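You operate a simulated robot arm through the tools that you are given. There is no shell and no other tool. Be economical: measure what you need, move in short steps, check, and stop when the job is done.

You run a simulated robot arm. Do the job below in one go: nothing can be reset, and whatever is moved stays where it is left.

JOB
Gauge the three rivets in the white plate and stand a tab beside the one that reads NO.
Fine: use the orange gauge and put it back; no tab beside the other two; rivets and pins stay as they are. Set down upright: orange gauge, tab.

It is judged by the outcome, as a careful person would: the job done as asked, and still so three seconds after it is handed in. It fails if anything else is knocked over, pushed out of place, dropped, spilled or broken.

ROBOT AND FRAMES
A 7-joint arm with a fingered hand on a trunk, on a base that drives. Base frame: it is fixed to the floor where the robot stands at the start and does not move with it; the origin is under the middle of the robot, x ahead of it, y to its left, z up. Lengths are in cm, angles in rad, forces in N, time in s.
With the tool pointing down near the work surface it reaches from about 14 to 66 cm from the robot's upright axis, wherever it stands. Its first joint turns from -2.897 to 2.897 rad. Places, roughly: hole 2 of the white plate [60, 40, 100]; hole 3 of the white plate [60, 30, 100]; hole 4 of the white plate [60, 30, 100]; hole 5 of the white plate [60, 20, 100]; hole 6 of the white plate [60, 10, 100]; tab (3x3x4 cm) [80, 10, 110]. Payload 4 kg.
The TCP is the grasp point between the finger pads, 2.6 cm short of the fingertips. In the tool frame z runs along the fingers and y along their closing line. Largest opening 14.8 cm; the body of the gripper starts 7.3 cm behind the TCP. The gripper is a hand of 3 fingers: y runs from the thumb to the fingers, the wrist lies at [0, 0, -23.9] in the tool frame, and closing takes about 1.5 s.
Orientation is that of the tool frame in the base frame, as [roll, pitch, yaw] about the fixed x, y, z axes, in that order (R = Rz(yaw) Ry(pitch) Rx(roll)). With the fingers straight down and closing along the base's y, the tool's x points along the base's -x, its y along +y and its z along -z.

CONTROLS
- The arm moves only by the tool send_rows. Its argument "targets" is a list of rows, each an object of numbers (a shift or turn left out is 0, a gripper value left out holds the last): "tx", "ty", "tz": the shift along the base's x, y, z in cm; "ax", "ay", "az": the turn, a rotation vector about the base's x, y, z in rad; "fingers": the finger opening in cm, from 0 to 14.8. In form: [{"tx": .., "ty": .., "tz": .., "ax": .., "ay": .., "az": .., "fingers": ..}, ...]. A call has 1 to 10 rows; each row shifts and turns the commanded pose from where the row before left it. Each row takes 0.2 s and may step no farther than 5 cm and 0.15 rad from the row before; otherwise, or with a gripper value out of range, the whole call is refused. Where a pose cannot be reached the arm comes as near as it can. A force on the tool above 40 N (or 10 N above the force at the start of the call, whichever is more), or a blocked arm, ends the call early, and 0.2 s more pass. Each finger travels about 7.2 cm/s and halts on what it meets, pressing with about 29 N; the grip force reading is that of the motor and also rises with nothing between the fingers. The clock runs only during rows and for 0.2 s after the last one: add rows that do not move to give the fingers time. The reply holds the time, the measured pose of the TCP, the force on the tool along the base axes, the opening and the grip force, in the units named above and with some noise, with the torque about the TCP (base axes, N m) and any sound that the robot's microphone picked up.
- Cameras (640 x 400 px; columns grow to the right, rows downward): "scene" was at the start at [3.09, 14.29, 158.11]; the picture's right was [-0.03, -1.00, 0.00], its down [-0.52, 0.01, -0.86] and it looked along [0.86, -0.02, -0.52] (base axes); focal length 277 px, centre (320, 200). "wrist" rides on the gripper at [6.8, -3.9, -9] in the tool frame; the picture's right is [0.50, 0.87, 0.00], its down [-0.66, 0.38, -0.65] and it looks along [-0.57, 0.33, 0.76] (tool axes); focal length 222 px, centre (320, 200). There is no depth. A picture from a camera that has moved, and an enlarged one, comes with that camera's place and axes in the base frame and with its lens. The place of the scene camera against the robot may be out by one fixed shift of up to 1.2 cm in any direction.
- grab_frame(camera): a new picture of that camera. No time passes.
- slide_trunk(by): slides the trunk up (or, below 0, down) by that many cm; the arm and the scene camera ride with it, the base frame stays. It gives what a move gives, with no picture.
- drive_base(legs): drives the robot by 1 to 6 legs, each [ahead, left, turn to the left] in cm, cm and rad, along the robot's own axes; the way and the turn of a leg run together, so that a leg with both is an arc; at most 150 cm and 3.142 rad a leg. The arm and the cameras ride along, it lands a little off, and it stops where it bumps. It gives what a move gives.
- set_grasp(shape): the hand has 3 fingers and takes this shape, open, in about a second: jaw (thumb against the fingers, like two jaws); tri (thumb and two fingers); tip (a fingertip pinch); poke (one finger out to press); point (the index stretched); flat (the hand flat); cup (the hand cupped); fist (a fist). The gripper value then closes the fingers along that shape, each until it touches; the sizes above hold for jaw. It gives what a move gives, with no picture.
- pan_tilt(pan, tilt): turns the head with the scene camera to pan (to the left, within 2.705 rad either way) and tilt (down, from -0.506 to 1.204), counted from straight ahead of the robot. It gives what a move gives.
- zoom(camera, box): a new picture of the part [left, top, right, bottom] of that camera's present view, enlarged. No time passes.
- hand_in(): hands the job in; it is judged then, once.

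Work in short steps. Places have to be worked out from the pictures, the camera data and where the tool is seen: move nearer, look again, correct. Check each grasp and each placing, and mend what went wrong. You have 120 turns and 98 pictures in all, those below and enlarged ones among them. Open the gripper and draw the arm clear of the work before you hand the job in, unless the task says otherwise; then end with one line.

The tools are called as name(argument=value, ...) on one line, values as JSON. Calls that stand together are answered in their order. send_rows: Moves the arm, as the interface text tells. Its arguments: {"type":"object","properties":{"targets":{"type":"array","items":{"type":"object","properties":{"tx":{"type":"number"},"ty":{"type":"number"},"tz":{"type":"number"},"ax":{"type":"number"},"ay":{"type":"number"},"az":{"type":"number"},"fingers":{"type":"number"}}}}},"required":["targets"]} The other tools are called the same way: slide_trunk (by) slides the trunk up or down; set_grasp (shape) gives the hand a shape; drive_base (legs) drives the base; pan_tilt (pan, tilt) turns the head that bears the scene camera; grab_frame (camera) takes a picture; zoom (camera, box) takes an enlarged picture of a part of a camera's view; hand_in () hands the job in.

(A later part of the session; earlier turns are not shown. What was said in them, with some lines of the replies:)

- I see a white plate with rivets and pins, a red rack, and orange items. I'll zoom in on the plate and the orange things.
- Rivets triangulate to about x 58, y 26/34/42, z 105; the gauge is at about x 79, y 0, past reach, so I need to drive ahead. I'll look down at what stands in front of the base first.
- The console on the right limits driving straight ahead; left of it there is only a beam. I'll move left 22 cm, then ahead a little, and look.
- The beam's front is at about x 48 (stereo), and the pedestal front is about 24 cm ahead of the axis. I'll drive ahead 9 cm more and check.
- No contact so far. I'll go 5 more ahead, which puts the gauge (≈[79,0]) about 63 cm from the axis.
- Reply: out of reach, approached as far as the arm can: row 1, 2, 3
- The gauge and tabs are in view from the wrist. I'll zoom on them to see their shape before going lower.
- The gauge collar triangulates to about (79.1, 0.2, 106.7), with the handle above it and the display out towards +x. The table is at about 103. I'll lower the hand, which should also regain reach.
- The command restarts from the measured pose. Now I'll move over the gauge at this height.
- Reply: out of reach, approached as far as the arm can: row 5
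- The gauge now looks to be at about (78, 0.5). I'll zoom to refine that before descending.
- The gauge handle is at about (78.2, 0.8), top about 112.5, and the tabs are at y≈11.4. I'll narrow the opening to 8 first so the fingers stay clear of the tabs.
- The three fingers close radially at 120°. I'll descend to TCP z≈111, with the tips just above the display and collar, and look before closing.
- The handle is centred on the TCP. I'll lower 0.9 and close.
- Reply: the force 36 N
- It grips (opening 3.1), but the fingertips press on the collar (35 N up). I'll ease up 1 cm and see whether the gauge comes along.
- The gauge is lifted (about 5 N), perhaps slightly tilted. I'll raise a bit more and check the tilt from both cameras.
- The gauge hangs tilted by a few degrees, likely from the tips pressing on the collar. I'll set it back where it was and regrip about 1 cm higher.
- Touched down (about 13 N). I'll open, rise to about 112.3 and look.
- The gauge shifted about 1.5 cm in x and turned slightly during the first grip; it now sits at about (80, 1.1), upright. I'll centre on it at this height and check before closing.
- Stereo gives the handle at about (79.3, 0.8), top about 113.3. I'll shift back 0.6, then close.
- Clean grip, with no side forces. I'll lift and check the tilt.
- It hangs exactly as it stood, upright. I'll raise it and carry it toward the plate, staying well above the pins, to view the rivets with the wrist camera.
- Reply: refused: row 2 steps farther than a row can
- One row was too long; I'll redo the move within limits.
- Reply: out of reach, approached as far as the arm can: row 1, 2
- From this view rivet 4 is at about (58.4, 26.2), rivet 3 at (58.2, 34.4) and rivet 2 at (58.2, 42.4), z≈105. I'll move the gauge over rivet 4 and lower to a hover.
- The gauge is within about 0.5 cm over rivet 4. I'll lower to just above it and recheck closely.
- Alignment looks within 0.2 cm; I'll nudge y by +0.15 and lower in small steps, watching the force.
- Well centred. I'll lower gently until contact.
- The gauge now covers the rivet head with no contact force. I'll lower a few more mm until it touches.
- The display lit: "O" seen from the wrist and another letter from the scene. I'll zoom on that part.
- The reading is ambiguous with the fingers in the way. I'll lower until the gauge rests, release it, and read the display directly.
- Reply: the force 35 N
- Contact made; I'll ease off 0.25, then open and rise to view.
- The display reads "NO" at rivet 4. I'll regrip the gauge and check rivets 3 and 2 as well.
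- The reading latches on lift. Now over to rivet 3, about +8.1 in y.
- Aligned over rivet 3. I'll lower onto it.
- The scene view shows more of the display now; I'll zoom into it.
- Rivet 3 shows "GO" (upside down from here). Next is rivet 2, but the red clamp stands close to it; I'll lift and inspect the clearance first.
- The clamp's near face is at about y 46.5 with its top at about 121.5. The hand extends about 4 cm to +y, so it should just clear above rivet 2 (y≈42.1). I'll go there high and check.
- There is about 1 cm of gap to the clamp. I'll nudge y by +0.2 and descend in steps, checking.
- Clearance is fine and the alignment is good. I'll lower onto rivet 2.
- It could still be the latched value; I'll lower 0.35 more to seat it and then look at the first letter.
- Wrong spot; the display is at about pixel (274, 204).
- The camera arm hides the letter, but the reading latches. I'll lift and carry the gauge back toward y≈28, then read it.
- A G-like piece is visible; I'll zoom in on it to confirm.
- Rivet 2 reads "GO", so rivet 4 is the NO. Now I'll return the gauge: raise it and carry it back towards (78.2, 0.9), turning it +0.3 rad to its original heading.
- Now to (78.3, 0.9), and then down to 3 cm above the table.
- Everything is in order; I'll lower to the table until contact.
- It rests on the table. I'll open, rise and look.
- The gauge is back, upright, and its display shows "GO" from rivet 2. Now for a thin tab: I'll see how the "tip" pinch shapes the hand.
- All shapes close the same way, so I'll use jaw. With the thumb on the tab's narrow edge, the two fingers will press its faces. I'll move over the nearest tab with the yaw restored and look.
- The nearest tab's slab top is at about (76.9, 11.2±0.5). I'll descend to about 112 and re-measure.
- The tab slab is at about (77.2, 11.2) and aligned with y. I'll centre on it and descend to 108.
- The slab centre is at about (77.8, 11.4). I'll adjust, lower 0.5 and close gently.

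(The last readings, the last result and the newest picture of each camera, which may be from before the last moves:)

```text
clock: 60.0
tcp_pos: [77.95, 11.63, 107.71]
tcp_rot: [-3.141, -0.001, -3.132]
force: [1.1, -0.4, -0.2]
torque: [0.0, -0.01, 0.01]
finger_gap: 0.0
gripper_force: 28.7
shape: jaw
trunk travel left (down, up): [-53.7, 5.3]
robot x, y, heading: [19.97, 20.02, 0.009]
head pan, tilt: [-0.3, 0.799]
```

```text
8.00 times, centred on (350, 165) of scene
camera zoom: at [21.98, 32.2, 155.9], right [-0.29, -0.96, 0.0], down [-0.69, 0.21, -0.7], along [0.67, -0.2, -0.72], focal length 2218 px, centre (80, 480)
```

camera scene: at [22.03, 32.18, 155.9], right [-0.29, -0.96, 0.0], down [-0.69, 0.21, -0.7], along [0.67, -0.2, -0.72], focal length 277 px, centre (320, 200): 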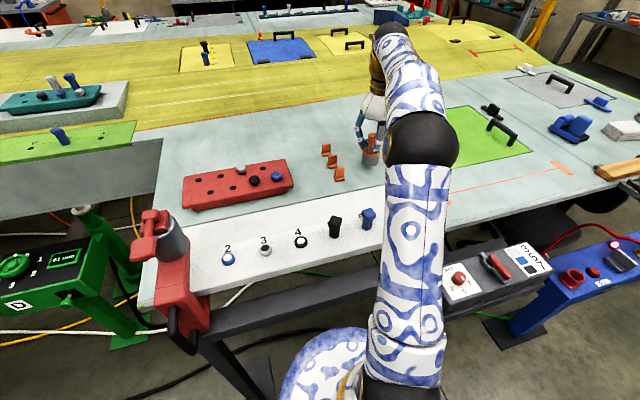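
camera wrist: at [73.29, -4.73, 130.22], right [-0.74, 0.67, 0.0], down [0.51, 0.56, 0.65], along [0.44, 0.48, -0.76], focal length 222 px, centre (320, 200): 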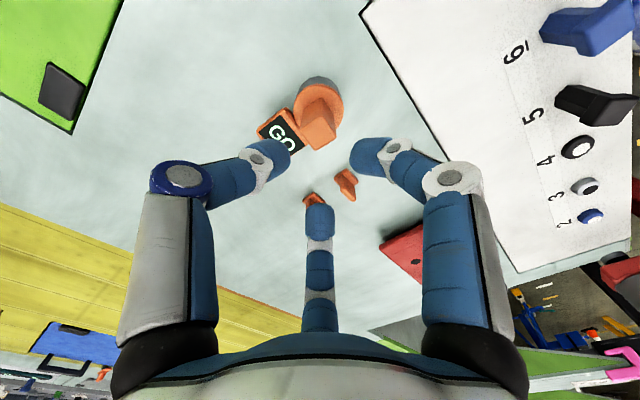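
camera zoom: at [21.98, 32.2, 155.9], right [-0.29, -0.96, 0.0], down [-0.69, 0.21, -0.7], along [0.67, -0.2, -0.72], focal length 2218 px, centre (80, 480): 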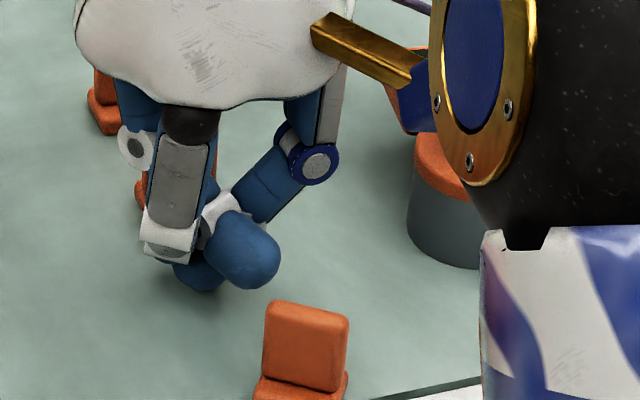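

The tab slipped out toward −x but appears to be still standing. I'll rise with the fingers closed, then turn the hand +90° so the thumb faces two fingers across the slab's flat faces.

send_rows(targets=[{"tz": 2}, {"tz": 4}, {"tz": 4}, {"az": 0.15}, {"az": 0.15}, {"az": 0.15}, {"az": 0.15}, {"az": 0.15}, {"az": 0.15, "fingers": 7}, {}])

send_rows(targets=[{"az": 0.15}, {"az": 0.15}, {"az": 0.15}, {"az": 0.15}, {"az": 0.07}, {}])

grab_frame(camera="wrist")

zoom(camera="scene", box=[290, 120, 400, 200])

```text
clock: 62.2
tcp_pos: [77.83, 11.54, 117.55]
tcp_rot: [3.141, 0.0, -2.234]
force: [0.2, 0.6, -0.5]
torque: [0.01, 0.02, 0.05]
finger_gap: 6.99
gripper_force: 0.0
shape: jaw
trunk travel left (down, up): [-53.7, 5.3]
robot x, y, heading: [20.22, 20.17, 0.011]
head pan, tilt: [-0.3, 0.799]
```

```text
clock: 63.6
tcp_pos: [77.93, 11.46, 117.54]
tcp_rot: [3.141, -0.002, -1.564]
force: [0.6, -0.7, -0.3]
torque: [-0.02, -0.02, -0.03]
finger_gap: 6.97
gripper_force: 0.0
shape: jaw
trunk travel left (down, up): [-53.7, 5.3]
robot x, y, heading: [20.52, 20.21, 0.009]
head pan, tilt: [-0.3, 0.799]
```

```text
21 pictures are left
camera wrist: at [81.98, 4.69, 126.65], right [-0.86, -0.51, 0.0], down [-0.38, 0.65, 0.65], along [-0.33, 0.56, -0.76], focal length 222 px, centre (320, 200)
```

wrist: 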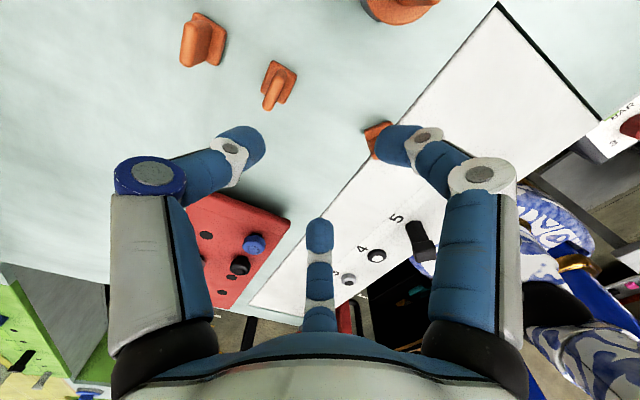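

```text
5.00 times, centred on (345, 160) of scene
camera zoom: at [21.99, 32.2, 155.9], right [-0.29, -0.96, 0.0], down [-0.69, 0.21, -0.7], along [0.67, -0.2, -0.72], focal length 1386 px, centre (195, 400)
```

zoom: 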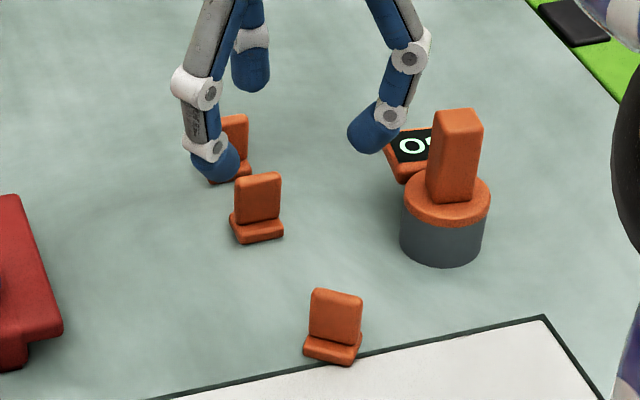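

The tab stands upright at about (72.2, 10.2), turned roughly −0.55 rad. I'll move above it with the hand turned to match and check.

send_rows(targets=[{"tx": -2, "ty": -0.4, "az": -0.13}, {"tx": -2, "ty": -0.4, "az": -0.13}, {"tx": -1.7, "ty": -0.5, "az": -0.13}, {"az": -0.13}, {"tz": -4}, {}])

zoom(camera="wrist", box=[200, 80, 440, 280])

```text
clock: 65.0
tcp_pos: [72.04, 10.06, 113.52]
tcp_rot: [3.141, 0.0, -2.082]
force: [0.4, -0.3, -0.1]
torque: [-0.03, 0.02, -0.01]
finger_gap: 6.97
gripper_force: 0.0
shape: jaw
trunk travel left (down, up): [-53.7, 5.3]
robot x, y, heading: [20.45, 19.7, 0.013]
head pan, tilt: [-0.3, 0.799]
```

```text
2.00 times, centred on (320, 180) of wrist
camera zoom: at [72.26, 2.18, 122.61], right [-1.0, -0.01, 0.0], down [-0.01, 0.76, 0.65], along [-0.01, 0.65, -0.76], focal length 444 px, centre (320, 240)
```

zoom: 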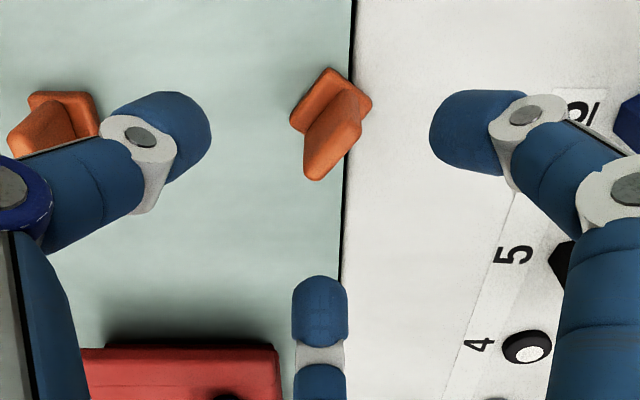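

The tab is upright with its slab normal at about 150°, matching the hand. The slab is at about (71.7, 10.3). I'll adjust, descend to 107.7 and check.

send_rows(targets=[{"tx": -0.35, "ty": 0.25, "tz": -2}, {"tz": -2}, {"tz": -1.7}, {}])

zoom(camera="wrist", box=[200, 80, 440, 280])

```text
clock: 66.0
tcp_pos: [71.65, 10.49, 107.94]
tcp_rot: [3.141, 0.001, -2.084]
force: [0.6, 0.1, 0.2]
torque: [-0.01, 0.03, 0.02]
finger_gap: 6.98
gripper_force: 0.1
shape: jaw
trunk travel left (down, up): [-53.7, 5.3]
robot x, y, heading: [20.26, 19.89, 0.013]
head pan, tilt: [-0.3, 0.799]
```

```text
2.00 times, centred on (320, 180) of wrist
camera zoom: at [71.91, 2.57, 117.02], right [-1.0, -0.01, 0.0], down [-0.01, 0.76, 0.65], along [-0.01, 0.65, -0.76], focal length 444 px, centre (320, 240)
```

zoom: 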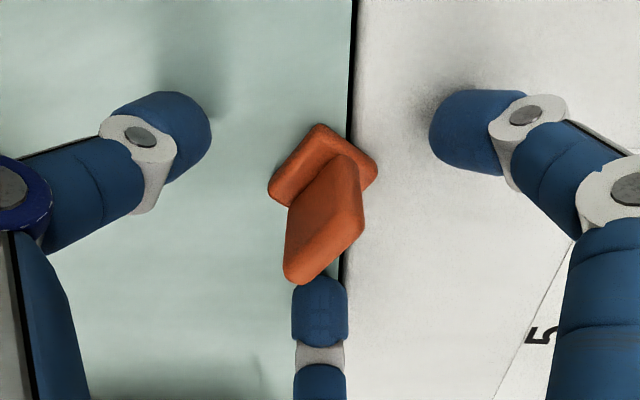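

The slab normal is nearer 140° and its centre at about (71.7, 11). I'll turn −0.15, shift +0.5 in y and close.

send_rows(targets=[{"ty": 0.5, "az": -0.15, "tz": -0.2}, {}, {"fingers": 4}, {}, {"fingers": 2.5}, {}, {"fingers": 0}, {}, {}, {}])

zoom(camera="wrist", box=[200, 80, 440, 280])

```text
clock: 68.2
tcp_pos: [71.7, 10.87, 107.71]
tcp_rot: [3.141, 0.0, -2.233]
force: [0.5, 0.9, 6.6]
torque: [-0.09, 0.05, 0.05]
finger_gap: 2.18
gripper_force: 28.9
shape: jaw
trunk travel left (down, up): [-53.7, 5.3]
robot x, y, heading: [20.31, 19.87, 0.009]
head pan, tilt: [-0.3, 0.799]
```

```text
2.00 times, centred on (320, 180) of wrist
camera zoom: at [70.75, 3.17, 116.9], right [-0.99, 0.14, 0.0], down [0.11, 0.75, 0.65], along [0.09, 0.65, -0.76], focal length 444 px, centre (320, 240)
```

zoom: 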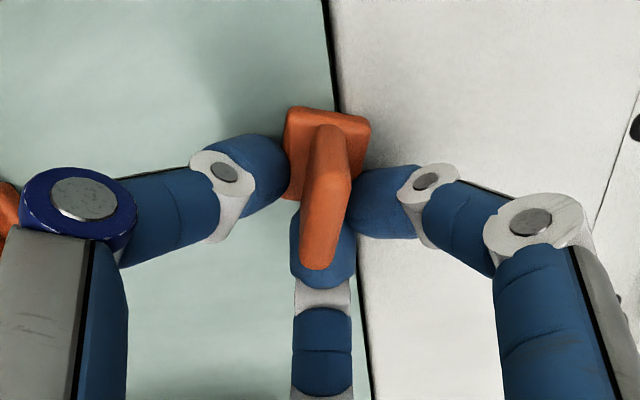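

The slab is now held, with thumb and one finger on its faces and the third finger at its end. I'll lift and verify.

send_rows(targets=[{"tz": 1}, {"tz": 2}, {"tz": 3}, {}])

zoom(camera="wrist", box=[200, 80, 440, 280])

zoom(camera="scene", box=[300, 120, 410, 200])

```text
clock: 69.2
tcp_pos: [71.81, 10.96, 113.84]
tcp_rot: [-3.14, 0.0, -2.234]
force: [-0.1, -0.3, 0.5]
torque: [-0.01, -0.01, 0.0]
finger_gap: 1.71
gripper_force: 28.6
shape: jaw
trunk travel left (down, up): [-53.7, 5.3]
robot x, y, heading: [20.33, 19.92, 0.005]
head pan, tilt: [-0.3, 0.799]
```

```text
2.00 times, centred on (320, 180) of wrist
camera zoom: at [70.85, 3.24, 122.86], right [-0.99, 0.14, 0.0], down [0.11, 0.75, 0.65], along [0.09, 0.65, -0.76], focal length 444 px, centre (320, 240)
```

zoom: 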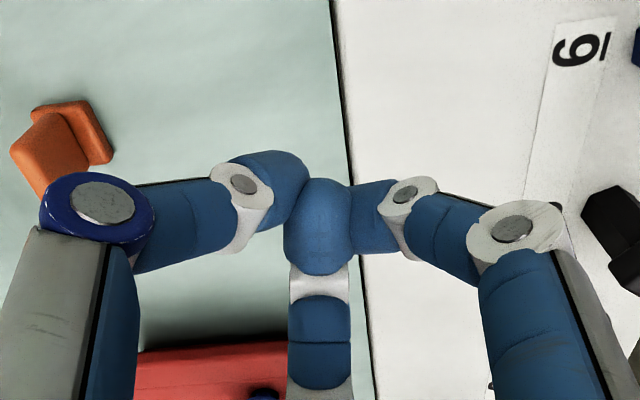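

```text
5.00 times, centred on (355, 160) of scene
camera zoom: at [21.97, 32.2, 155.9], right [-0.29, -0.96, 0.0], down [-0.69, 0.21, -0.7], along [0.67, -0.2, -0.72], focal length 1386 px, centre (145, 400)
```

zoom: 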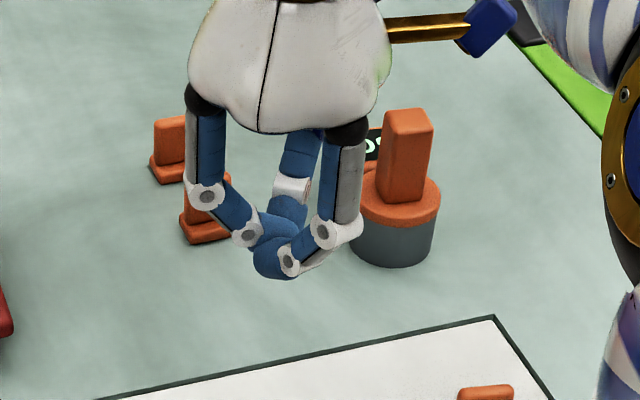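

The tab slipped out again; it is at about pixel (388, 200) now. I'll look at it.

zoom(camera="scene", box=[330, 160, 430, 240])

```text
5.00 times, centred on (380, 200) of scene
camera zoom: at [21.97, 32.2, 155.9], right [-0.29, -0.96, 0.0], down [-0.69, 0.21, -0.7], along [0.67, -0.2, -0.72], focal length 1386 px, centre (20, 200)
```

zoom: 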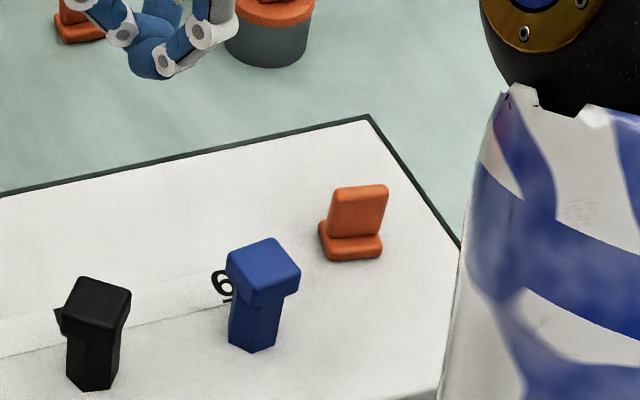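

Luckily it stands upright on the plate beside pin 6, at about (62.2, 3.8). Redoing the stereo puts the tab top at z≈109, so I gripped too low and off-centre. I'll move above it at height with the hand matched to its heading.

send_rows(targets=[{"tz": 4}, {"tx": -3, "ty": -2, "az": 0.12}, {"tx": -3, "ty": -2, "az": 0.12}, {"tx": -2.5, "ty": -2, "az": 0.12}, {"tx": -1.1, "ty": -1.2, "az": 0.12, "fingers": 6}, {}, {}, {"tz": -1.5}, {}])

zoom(camera="wrist", box=[200, 80, 440, 280])

```text
clock: 71.2
tcp_pos: [62.13, 3.97, 116.16]
tcp_rot: [-3.141, -0.001, -1.756]
force: [0.0, 0.2, -0.3]
torque: [0.02, -0.02, 0.0]
finger_gap: 5.97
gripper_force: 0.1
shape: jaw
trunk travel left (down, up): [-53.7, 5.3]
robot x, y, heading: [20.38, 20.06, 0.011]
head pan, tilt: [-0.3, 0.799]
```

```text
2.00 times, centred on (320, 180) of wrist
camera zoom: at [64.96, -3.49, 125.2], right [-0.94, -0.33, 0.0], down [-0.25, 0.71, 0.65], along [-0.22, 0.62, -0.76], focal length 444 px, centre (320, 240)
```

zoom: 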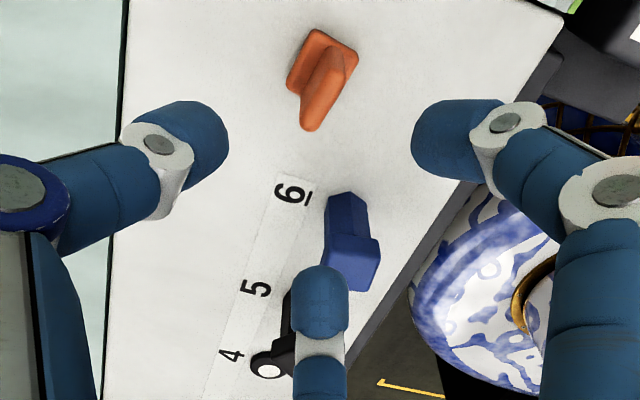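

The tab is at about (62.4, 3.1), with the model consistent at top 109 and base 105. The thumb is aligned opposite the foot. I'll shift and descend to 110.5.

send_rows(targets=[{"tx": 0.27, "ty": -0.87}, {"tz": -3}, {"tz": -2.6}, {}])

zoom(camera="wrist", box=[200, 80, 440, 280])

```text
clock: 72.2
tcp_pos: [62.32, 2.89, 110.61]
tcp_rot: [3.14, 0.001, -1.752]
force: [-0.2, 0.2, -0.4]
torque: [0.01, 0.0, 0.0]
finger_gap: 5.97
gripper_force: 0.1
shape: jaw
trunk travel left (down, up): [-53.7, 5.3]
robot x, y, heading: [20.25, 20.27, 0.012]
head pan, tilt: [-0.3, 0.799]
```

```text
2.00 times, centred on (320, 180) of wrist
camera zoom: at [65.09, -4.58, 119.67], right [-0.94, -0.33, 0.0], down [-0.25, 0.71, 0.65], along [-0.22, 0.62, -0.76], focal length 444 px, centre (320, 240)
```

zoom: 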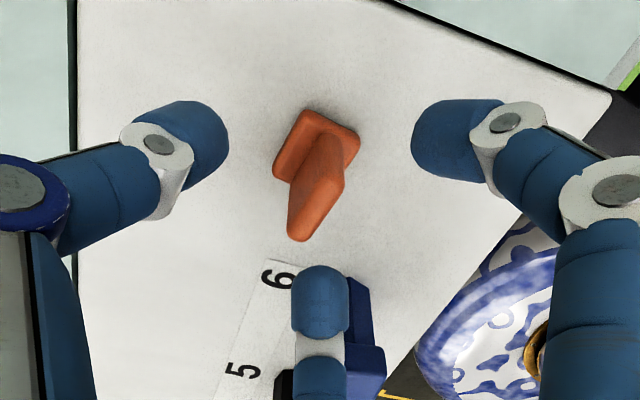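

Well centred (slab at about 62.45, 3.0; width at 79°). I'll lower 1.6 and close gently.

send_rows(targets=[{"tx": 0.1, "ty": 0.1, "tz": -1.6}, {}, {"fingers": 4}, {}, {"fingers": 2.5}, {}, {"fingers": 0}, {}, {}, {}])

zoom(camera="wrist", box=[200, 80, 440, 280])

```text
clock: 74.4
tcp_pos: [62.59, 3.08, 108.93]
tcp_rot: [3.14, 0.0, -1.752]
force: [0.0, 0.0, 1.2]
torque: [0.01, 0.02, -0.01]
finger_gap: 0.88
gripper_force: 29.6
shape: jaw
trunk travel left (down, up): [-53.7, 5.3]
robot x, y, heading: [20.14, 20.05, 0.008]
head pan, tilt: [-0.3, 0.799]
```

```text
2.00 times, centred on (320, 180) of wrist
camera zoom: at [65.28, -4.41, 118.1], right [-0.94, -0.33, 0.0], down [-0.25, 0.71, 0.65], along [-0.22, 0.62, -0.76], focal length 444 px, centre (320, 240)
```

zoom: 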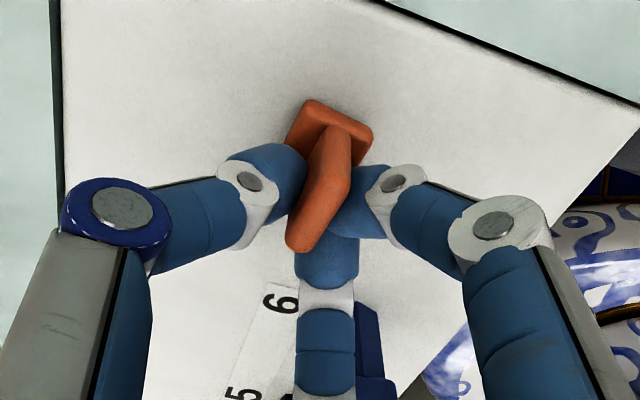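

A proper grip: the thumb on one face, two fingers on the other, opening 0.9. I'll lift and check.

send_rows(targets=[{"tz": 1}, {"tz": 2}, {"tz": 3}, {"tz": 2}, {}])

zoom(camera="wrist", box=[200, 80, 440, 280])

```text
clock: 75.6
tcp_pos: [62.5, 2.86, 117.22]
tcp_rot: [3.141, -0.002, -1.753]
force: [0.0, 0.9, -0.4]
torque: [0.0, 0.02, 0.01]
finger_gap: 0.85
gripper_force: 28.4
shape: jaw
trunk travel left (down, up): [-53.7, 5.3]
robot x, y, heading: [20.64, 20.09, 0.005]
head pan, tilt: [-0.3, 0.799]
```

```text
2.00 times, centred on (320, 180) of wrist
camera zoom: at [65.29, -4.51, 126.26], right [-0.94, -0.33, 0.0], down [-0.25, 0.71, 0.65], along [-0.22, 0.62, -0.76], focal length 444 px, centre (320, 240)
```

zoom: 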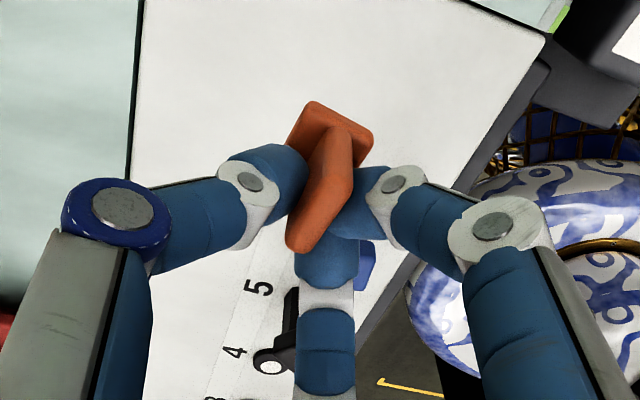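

The hold is firm and level. I'll carry it behind the pins to beside rivet 4 (rivet at 58.3, 26.3), with the target TCP at about (63, 26.1).

send_rows(targets=[{"tx": 1, "ty": 4}, {"tx": 1, "ty": 4}, {"ty": 4}, {"ty": 4}, {"ty": 4}, {"tx": -1.5, "ty": 3.2}, {}])

send_rows(targets=[{"tz": -3}, {"tz": -2}, {}])

pan_tilt(pan=-0.1, tilt=0.85)

zoom(camera="scene", box=[270, 140, 390, 240])

```text
clock: 77.2
tcp_pos: [62.8, 26.39, 117.32]
tcp_rot: [3.14, 0.0, -1.754]
force: [-0.4, 0.1, -0.1]
torque: [-0.03, -0.02, 0.03]
finger_gap: 0.84
gripper_force: 28.3
shape: jaw
trunk travel left (down, up): [-53.7, 5.3]
robot x, y, heading: [20.21, 19.96, 0.016]
head pan, tilt: [-0.3, 0.799]
```

```text
clock: 78.0
tcp_pos: [62.85, 26.28, 112.15]
tcp_rot: [3.142, -0.001, -1.755]
force: [0.0, -0.3, -1.6]
torque: [-0.03, -0.02, 0.01]
finger_gap: 0.87
gripper_force: 28.7
shape: jaw
trunk travel left (down, up): [-53.7, 5.3]
robot x, y, heading: [20.33, 20.27, 0.01]
head pan, tilt: [-0.3, 0.799]
```

```text
clock: 78.7
tcp_pos: [62.78, 26.33, 112.18]
tcp_rot: [-3.14, -0.001, -1.754]
force: [-0.3, 0.5, -1.4]
torque: [-0.02, 0.0, -0.02]
finger_gap: 0.85
gripper_force: 28.8
shape: jaw
trunk travel left (down, up): [-53.7, 5.3]
robot x, y, heading: [19.79, 20.36, 0.008]
head pan, tilt: [-0.099, 0.85]
```

```text
4.00 times, centred on (330, 190) of scene
camera zoom: at [22.04, 33.81, 155.5], right [-0.09, -1.0, 0.0], down [-0.75, 0.07, -0.66], along [0.66, -0.06, -0.75], focal length 1109 px, centre (280, 240)
```

zoom: 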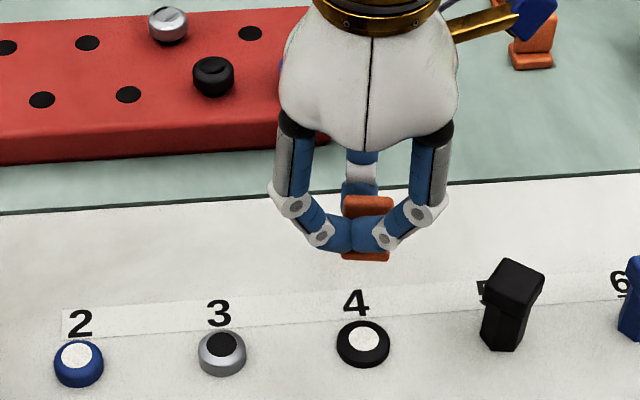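

Good position just behind rivet 4. I'll lower until it stands; contact is expected at TCP ≈109.

send_rows(targets=[{"tz": -1.5}, {"tz": -1}, {"tz": -0.4}, {"tz": -0.2}, {}])

```text
clock: 79.9
tcp_pos: [62.99, 26.15, 108.93]
tcp_rot: [3.14, 0.0, -1.754]
force: [-0.4, -0.4, 1.0]
torque: [-0.03, -0.04, -0.01]
finger_gap: 0.84
gripper_force: 29.4
shape: jaw
trunk travel left (down, up): [-53.7, 5.3]
robot x, y, heading: [20.6, 19.94, 0.015]
head pan, tilt: [-0.099, 0.85]
```

It's at the height it was grasped from, with a light contact reading. I'll settle 0.1 lower, then open a little and check.

send_rows(targets=[{"tz": -0.1}, {}, {"fingers": 1.8}, {"fingers": 3}, {}, {}, {}])

zoom(camera="scene", box=[290, 160, 390, 240])

```text
clock: 81.5
tcp_pos: [62.98, 26.23, 108.81]
tcp_rot: [3.141, 0.0, -1.756]
force: [-0.2, 0.5, 1.0]
torque: [-0.02, -0.01, -0.01]
finger_gap: 2.97
gripper_force: 0.1
shape: jaw
trunk travel left (down, up): [-53.7, 5.3]
robot x, y, heading: [20.3, 20.03, 0.015]
head pan, tilt: [-0.099, 0.85]
```

```text
5.00 times, centred on (340, 200) of scene
camera zoom: at [22.04, 33.81, 155.5], right [-0.09, -1.0, 0.0], down [-0.75, 0.07, -0.66], along [0.66, -0.06, -0.75], focal length 1386 px, centre (220, 200)
```

zoom: 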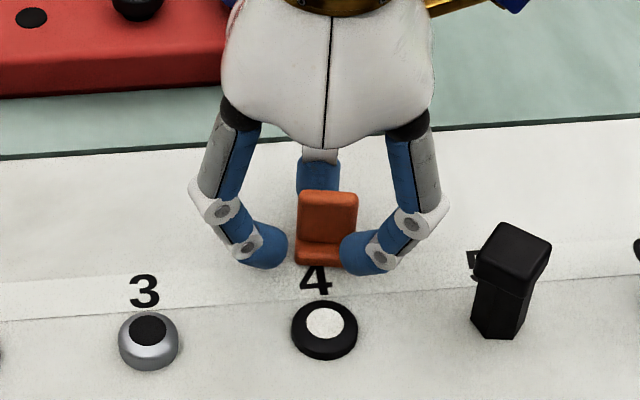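

The tab stands upright about 4.5 cm from rivet 4, well away from rivet 3. I'll rise straight up and verify everything.

send_rows(targets=[{"fingers": 4}, {}, {"tz": 1}, {"tz": 2}, {"tz": 4}, {"tz": 4}, {}])

send_rows(targets=[{"tz": 4, "fingers": 8}, {"tx": -4, "ty": -2}, {"tx": -4, "ty": -2}, {"tx": -4, "ty": -2}, {}])

grab_frame(camera="scene")

```text
clock: 83.1
tcp_pos: [62.94, 26.24, 119.93]
tcp_rot: [-3.141, 0.001, -1.753]
force: [0.8, -0.3, 0.7]
torque: [0.04, 0.03, -0.02]
finger_gap: 3.96
gripper_force: 0.0
shape: jaw
trunk travel left (down, up): [-53.7, 5.3]
robot x, y, heading: [20.07, 19.65, 0.007]
head pan, tilt: [-0.099, 0.85]
```

```text
clock: 84.3
tcp_pos: [51.11, 19.92, 123.98]
tcp_rot: [3.141, -0.002, -1.754]
force: [-0.3, 0.1, 0.3]
torque: [-0.02, -0.02, 0.0]
finger_gap: 7.94
gripper_force: 0.1
shape: jaw
trunk travel left (down, up): [-53.7, 5.3]
robot x, y, heading: [20.52, 20.07, 0.009]
head pan, tilt: [-0.099, 0.85]
```

```text
7 pictures are left
camera scene: at [22.02, 33.8, 155.5], right [-0.09, -1.0, 0.0], down [-0.75, 0.07, -0.66], along [0.66, -0.06, -0.75], focal length 277 px, centre (320, 200)
```

scene: 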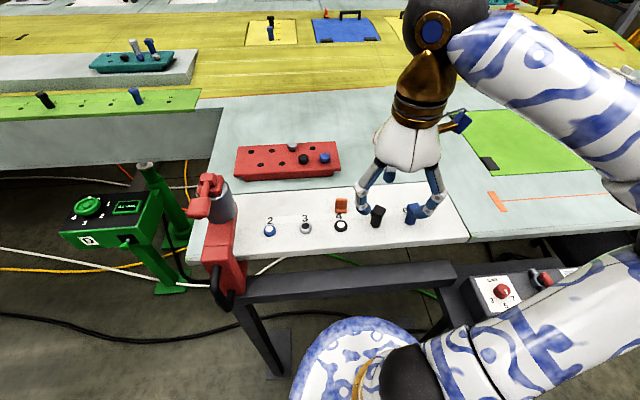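

The tab looks good. I'll lift the hand further out of the way and take a final look at the gauge and tabs.

send_rows(targets=[{"tz": 4}, {"tz": 4}, {"tz": 3, "ty": 4}, {"ty": 5}, {"ty": 5}, {"ty": 4}, {}])

zoom(camera="scene", box=[240, 100, 480, 250])

```text
clock: 85.9
tcp_pos: [51.29, 38.37, 134.73]
tcp_rot: [3.141, 0.001, -1.754]
force: [-0.9, 0.5, 0.4]
torque: [-0.01, 0.0, 0.0]
finger_gap: 7.99
gripper_force: 0.2
shape: jaw
trunk travel left (down, up): [-53.7, 5.3]
robot x, y, heading: [20.2, 20.1, 0.006]
head pan, tilt: [-0.099, 0.85]
```

```text
2.67 times, centred on (360, 175) of scene
camera zoom: at [22.03, 33.8, 155.5], right [-0.09, -1.0, 0.0], down [-0.75, 0.07, -0.66], along [0.66, -0.06, -0.75], focal length 739 px, centre (213, 267)
```

zoom: 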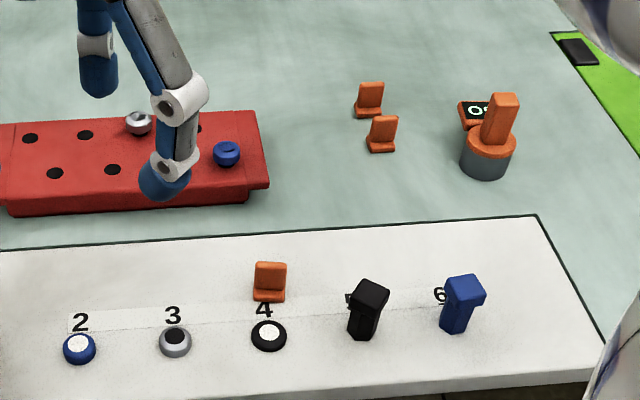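

Everything is upright and in place. However, by this image the tab's centre is about 5.5 cm from the rivet, so I'd like it clearly beside it. I'll regrip at the same known pose (62.98, 26.23, 108.8) and bring it about 1.7 cm closer.

send_rows(targets=[{"tx": 2.92, "ty": -3.04, "fingers": 4}, {"tx": 2.92, "ty": -3.04}, {"tx": 2.92, "ty": -3.04}, {"tx": 2.93, "ty": -3.02}, {"tz": -5}, {"tz": -5}, {"tz": -4.5}, {}])

```text
clock: 87.7
tcp_pos: [62.67, 26.22, 120.27]
tcp_rot: [3.141, -0.001, -1.753]
force: [-0.4, -0.4, 0.3]
torque: [-0.03, 0.05, -0.01]
finger_gap: 4.02
gripper_force: 0.1
shape: jaw
trunk travel left (down, up): [-53.7, 5.3]
robot x, y, heading: [20.03, 20.13, 0.006]
head pan, tilt: [-0.099, 0.85]
```

Now I'll descend to about 112.5 and check the centring with the wrist camera.

send_rows(targets=[{"tx": 0.2, "tz": -4}, {"tz": -3.6}, {}])

zoom(camera="wrist", box=[200, 80, 440, 280])

```text
clock: 88.5
tcp_pos: [62.84, 26.04, 112.8]
tcp_rot: [-3.141, -0.001, -1.754]
force: [-0.4, -0.4, 0.1]
torque: [0.01, -0.03, 0.01]
finger_gap: 3.99
gripper_force: 0.1
shape: jaw
trunk travel left (down, up): [-53.7, 5.3]
robot x, y, heading: [20.38, 19.91, 0.011]
head pan, tilt: [-0.099, 0.85]
```

```text
2.00 times, centred on (320, 180) of wrist
camera zoom: at [65.53, 18.66, 121.76], right [-0.94, -0.33, 0.0], down [-0.25, 0.71, 0.65], along [-0.22, 0.62, -0.76], focal length 444 px, centre (320, 240)
```

zoom: 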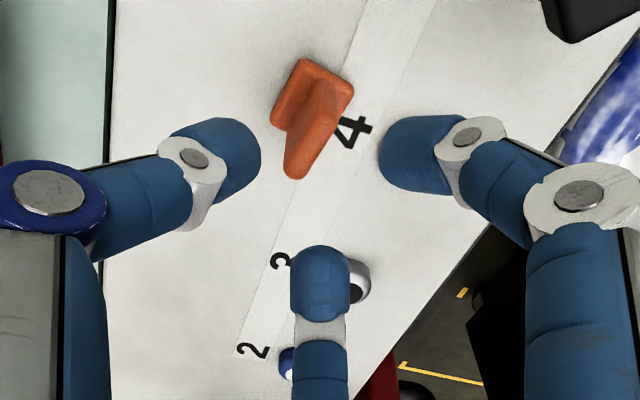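

The slab is at about (63.5, 25.4). I'll shift (+0.6, −0.55), descend to 109 and close gently.

send_rows(targets=[{"tx": 0.6, "ty": -0.55, "tz": -1}, {"tz": -2}, {"tz": -0.8}, {}, {"fingers": 2.5}, {}, {"fingers": 0}, {}, {}, {}])

zoom(camera="wrist", box=[200, 80, 440, 280])

```text
clock: 90.7
tcp_pos: [63.61, 25.23, 108.77]
tcp_rot: [-3.141, 0.0, -1.754]
force: [-0.3, 0.7, -0.2]
torque: [-0.02, 0.01, 0.0]
finger_gap: 0.89
gripper_force: 28.5
shape: jaw
trunk travel left (down, up): [-53.7, 5.3]
robot x, y, heading: [20.57, 20.09, 0.007]
head pan, tilt: [-0.099, 0.85]
```

```text
2.00 times, centred on (320, 180) of wrist
camera zoom: at [66.36, 17.98, 117.88], right [-0.94, -0.33, 0.0], down [-0.25, 0.71, 0.65], along [-0.22, 0.62, -0.76], focal length 444 px, centre (320, 240)
```

zoom: 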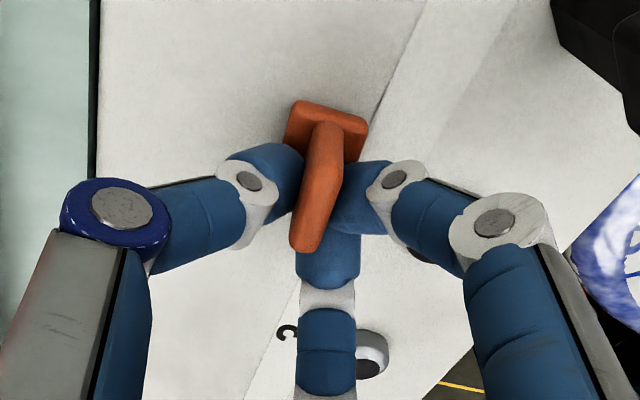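

A good symmetric grip again. I'll lift 1 cm, move −1.3 in x and +0.6 in y, and lower back.

send_rows(targets=[{"tz": 1.0}, {}, {"tx": -0.7, "ty": 0.3}, {"tx": -0.6, "ty": 0.3}, {}, {"tz": -0.6}, {"tz": -0.4}, {}])

zoom(camera="scene", box=[290, 160, 390, 240])

```text
clock: 92.5
tcp_pos: [62.36, 26.12, 108.93]
tcp_rot: [3.14, 0.001, -1.755]
force: [0.1, 1.1, -0.1]
torque: [-0.02, 0.03, 0.03]
finger_gap: 0.87
gripper_force: 28.9
shape: jaw
trunk travel left (down, up): [-53.7, 5.3]
robot x, y, heading: [19.97, 19.82, 0.008]
head pan, tilt: [-0.099, 0.85]
```

```text
5.00 times, centred on (340, 200) of scene
camera zoom: at [22.04, 33.82, 155.5], right [-0.09, -1.0, 0.0], down [-0.75, 0.07, -0.66], along [0.66, -0.06, -0.75], focal length 1386 px, centre (220, 200)
```

zoom: 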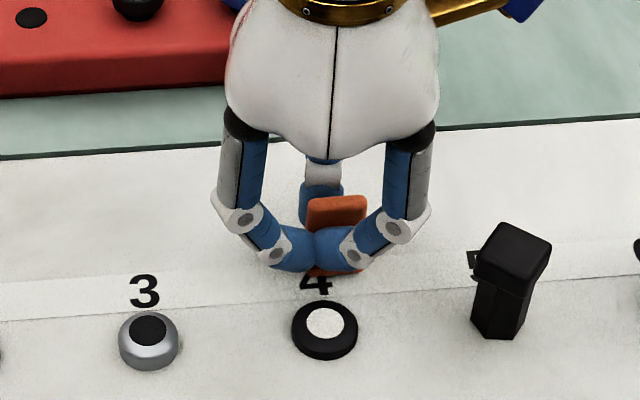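

About 0.15 remains above the grasp height; I'll settle it, open slightly, then rise.

send_rows(targets=[{"tz": -0.15}, {}, {"fingers": 1.8}, {"fingers": 3.2}, {}, {}, {"tz": 1}, {"tz": 2}, {"tz": 4}, {}])

send_rows(targets=[{"tz": 4}, {"tz": 4, "fingers": 8}, {"tx": -4, "ty": 3, "tz": 0}, {"tx": -4, "ty": 3}, {"tx": -3, "ty": 4}, {}, {}, {}])

zoom(camera="scene", box=[240, 100, 480, 250])

```text
clock: 94.7
tcp_pos: [62.27, 25.87, 116.16]
tcp_rot: [-3.142, 0.001, -1.754]
force: [0.4, 0.8, 0.5]
torque: [0.01, 0.02, 0.03]
finger_gap: 3.18
gripper_force: 0.2
shape: jaw
trunk travel left (down, up): [-53.7, 5.3]
robot x, y, heading: [20.15, 19.95, 0.008]
head pan, tilt: [-0.099, 0.85]
```

```text
clock: 96.5
tcp_pos: [51.29, 36.23, 124.0]
tcp_rot: [-3.141, 0.0, -1.754]
force: [-0.4, 0.8, 0.5]
torque: [0.0, -0.01, -0.01]
finger_gap: 7.98
gripper_force: 0.0
shape: jaw
trunk travel left (down, up): [-53.7, 5.3]
robot x, y, heading: [20.77, 20.03, 0.011]
head pan, tilt: [-0.099, 0.85]
```

```text
2.67 times, centred on (360, 175) of scene
camera zoom: at [22.02, 33.82, 155.5], right [-0.09, -1.0, 0.0], down [-0.75, 0.07, -0.66], along [0.66, -0.06, -0.75], focal length 739 px, centre (213, 267)
```

zoom: 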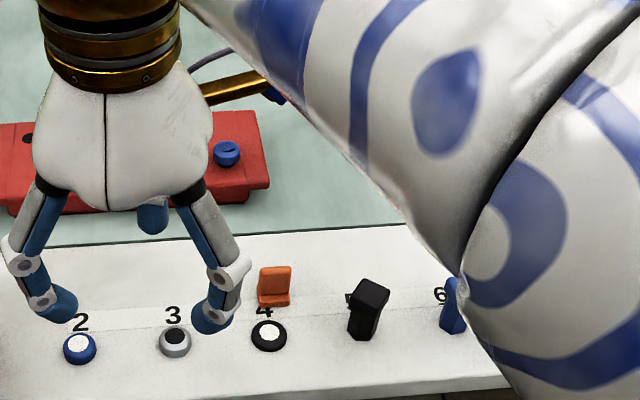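

The tab stands upright right beside rivet 4, and nothing else has moved. I'll draw the arm up clear of the work.

send_rows(targets=[{"tz": 4}, {"tz": 4}, {"tz": 3}, {"tx": -3, "ty": -3}, {}, {}])

zoom(camera="scene", box=[240, 100, 480, 250])

```text
clock: 97.9
tcp_pos: [48.4, 33.02, 134.69]
tcp_rot: [3.141, 0.001, -1.754]
force: [-0.4, 1.1, -0.1]
torque: [0.04, -0.01, -0.01]
finger_gap: 7.95
gripper_force: 0.0
shape: jaw
trunk travel left (down, up): [-53.7, 5.3]
robot x, y, heading: [20.67, 20.26, 0.007]
head pan, tilt: [-0.099, 0.85]
```

```text
2.67 times, centred on (360, 175) of scene
camera zoom: at [22.04, 33.83, 155.5], right [-0.09, -1.0, 0.0], down [-0.75, 0.07, -0.66], along [0.66, -0.06, -0.75], focal length 739 px, centre (213, 267)
```

zoom: 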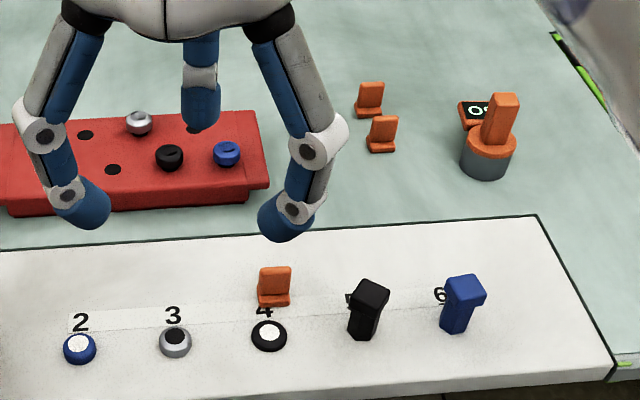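

The gauge is back upright, the tab stands beside rivet 4, and the rivets, pins and other tabs are in place, so I'm handing in.

hand_in()

```text
The job is handed in.
```

I gauged all three rivets: 2 and 3 read GO and 4 read NO. A tab now stands upright beside rivet 4, and the orange gauge is back upright within about half a centimetre of where it started.
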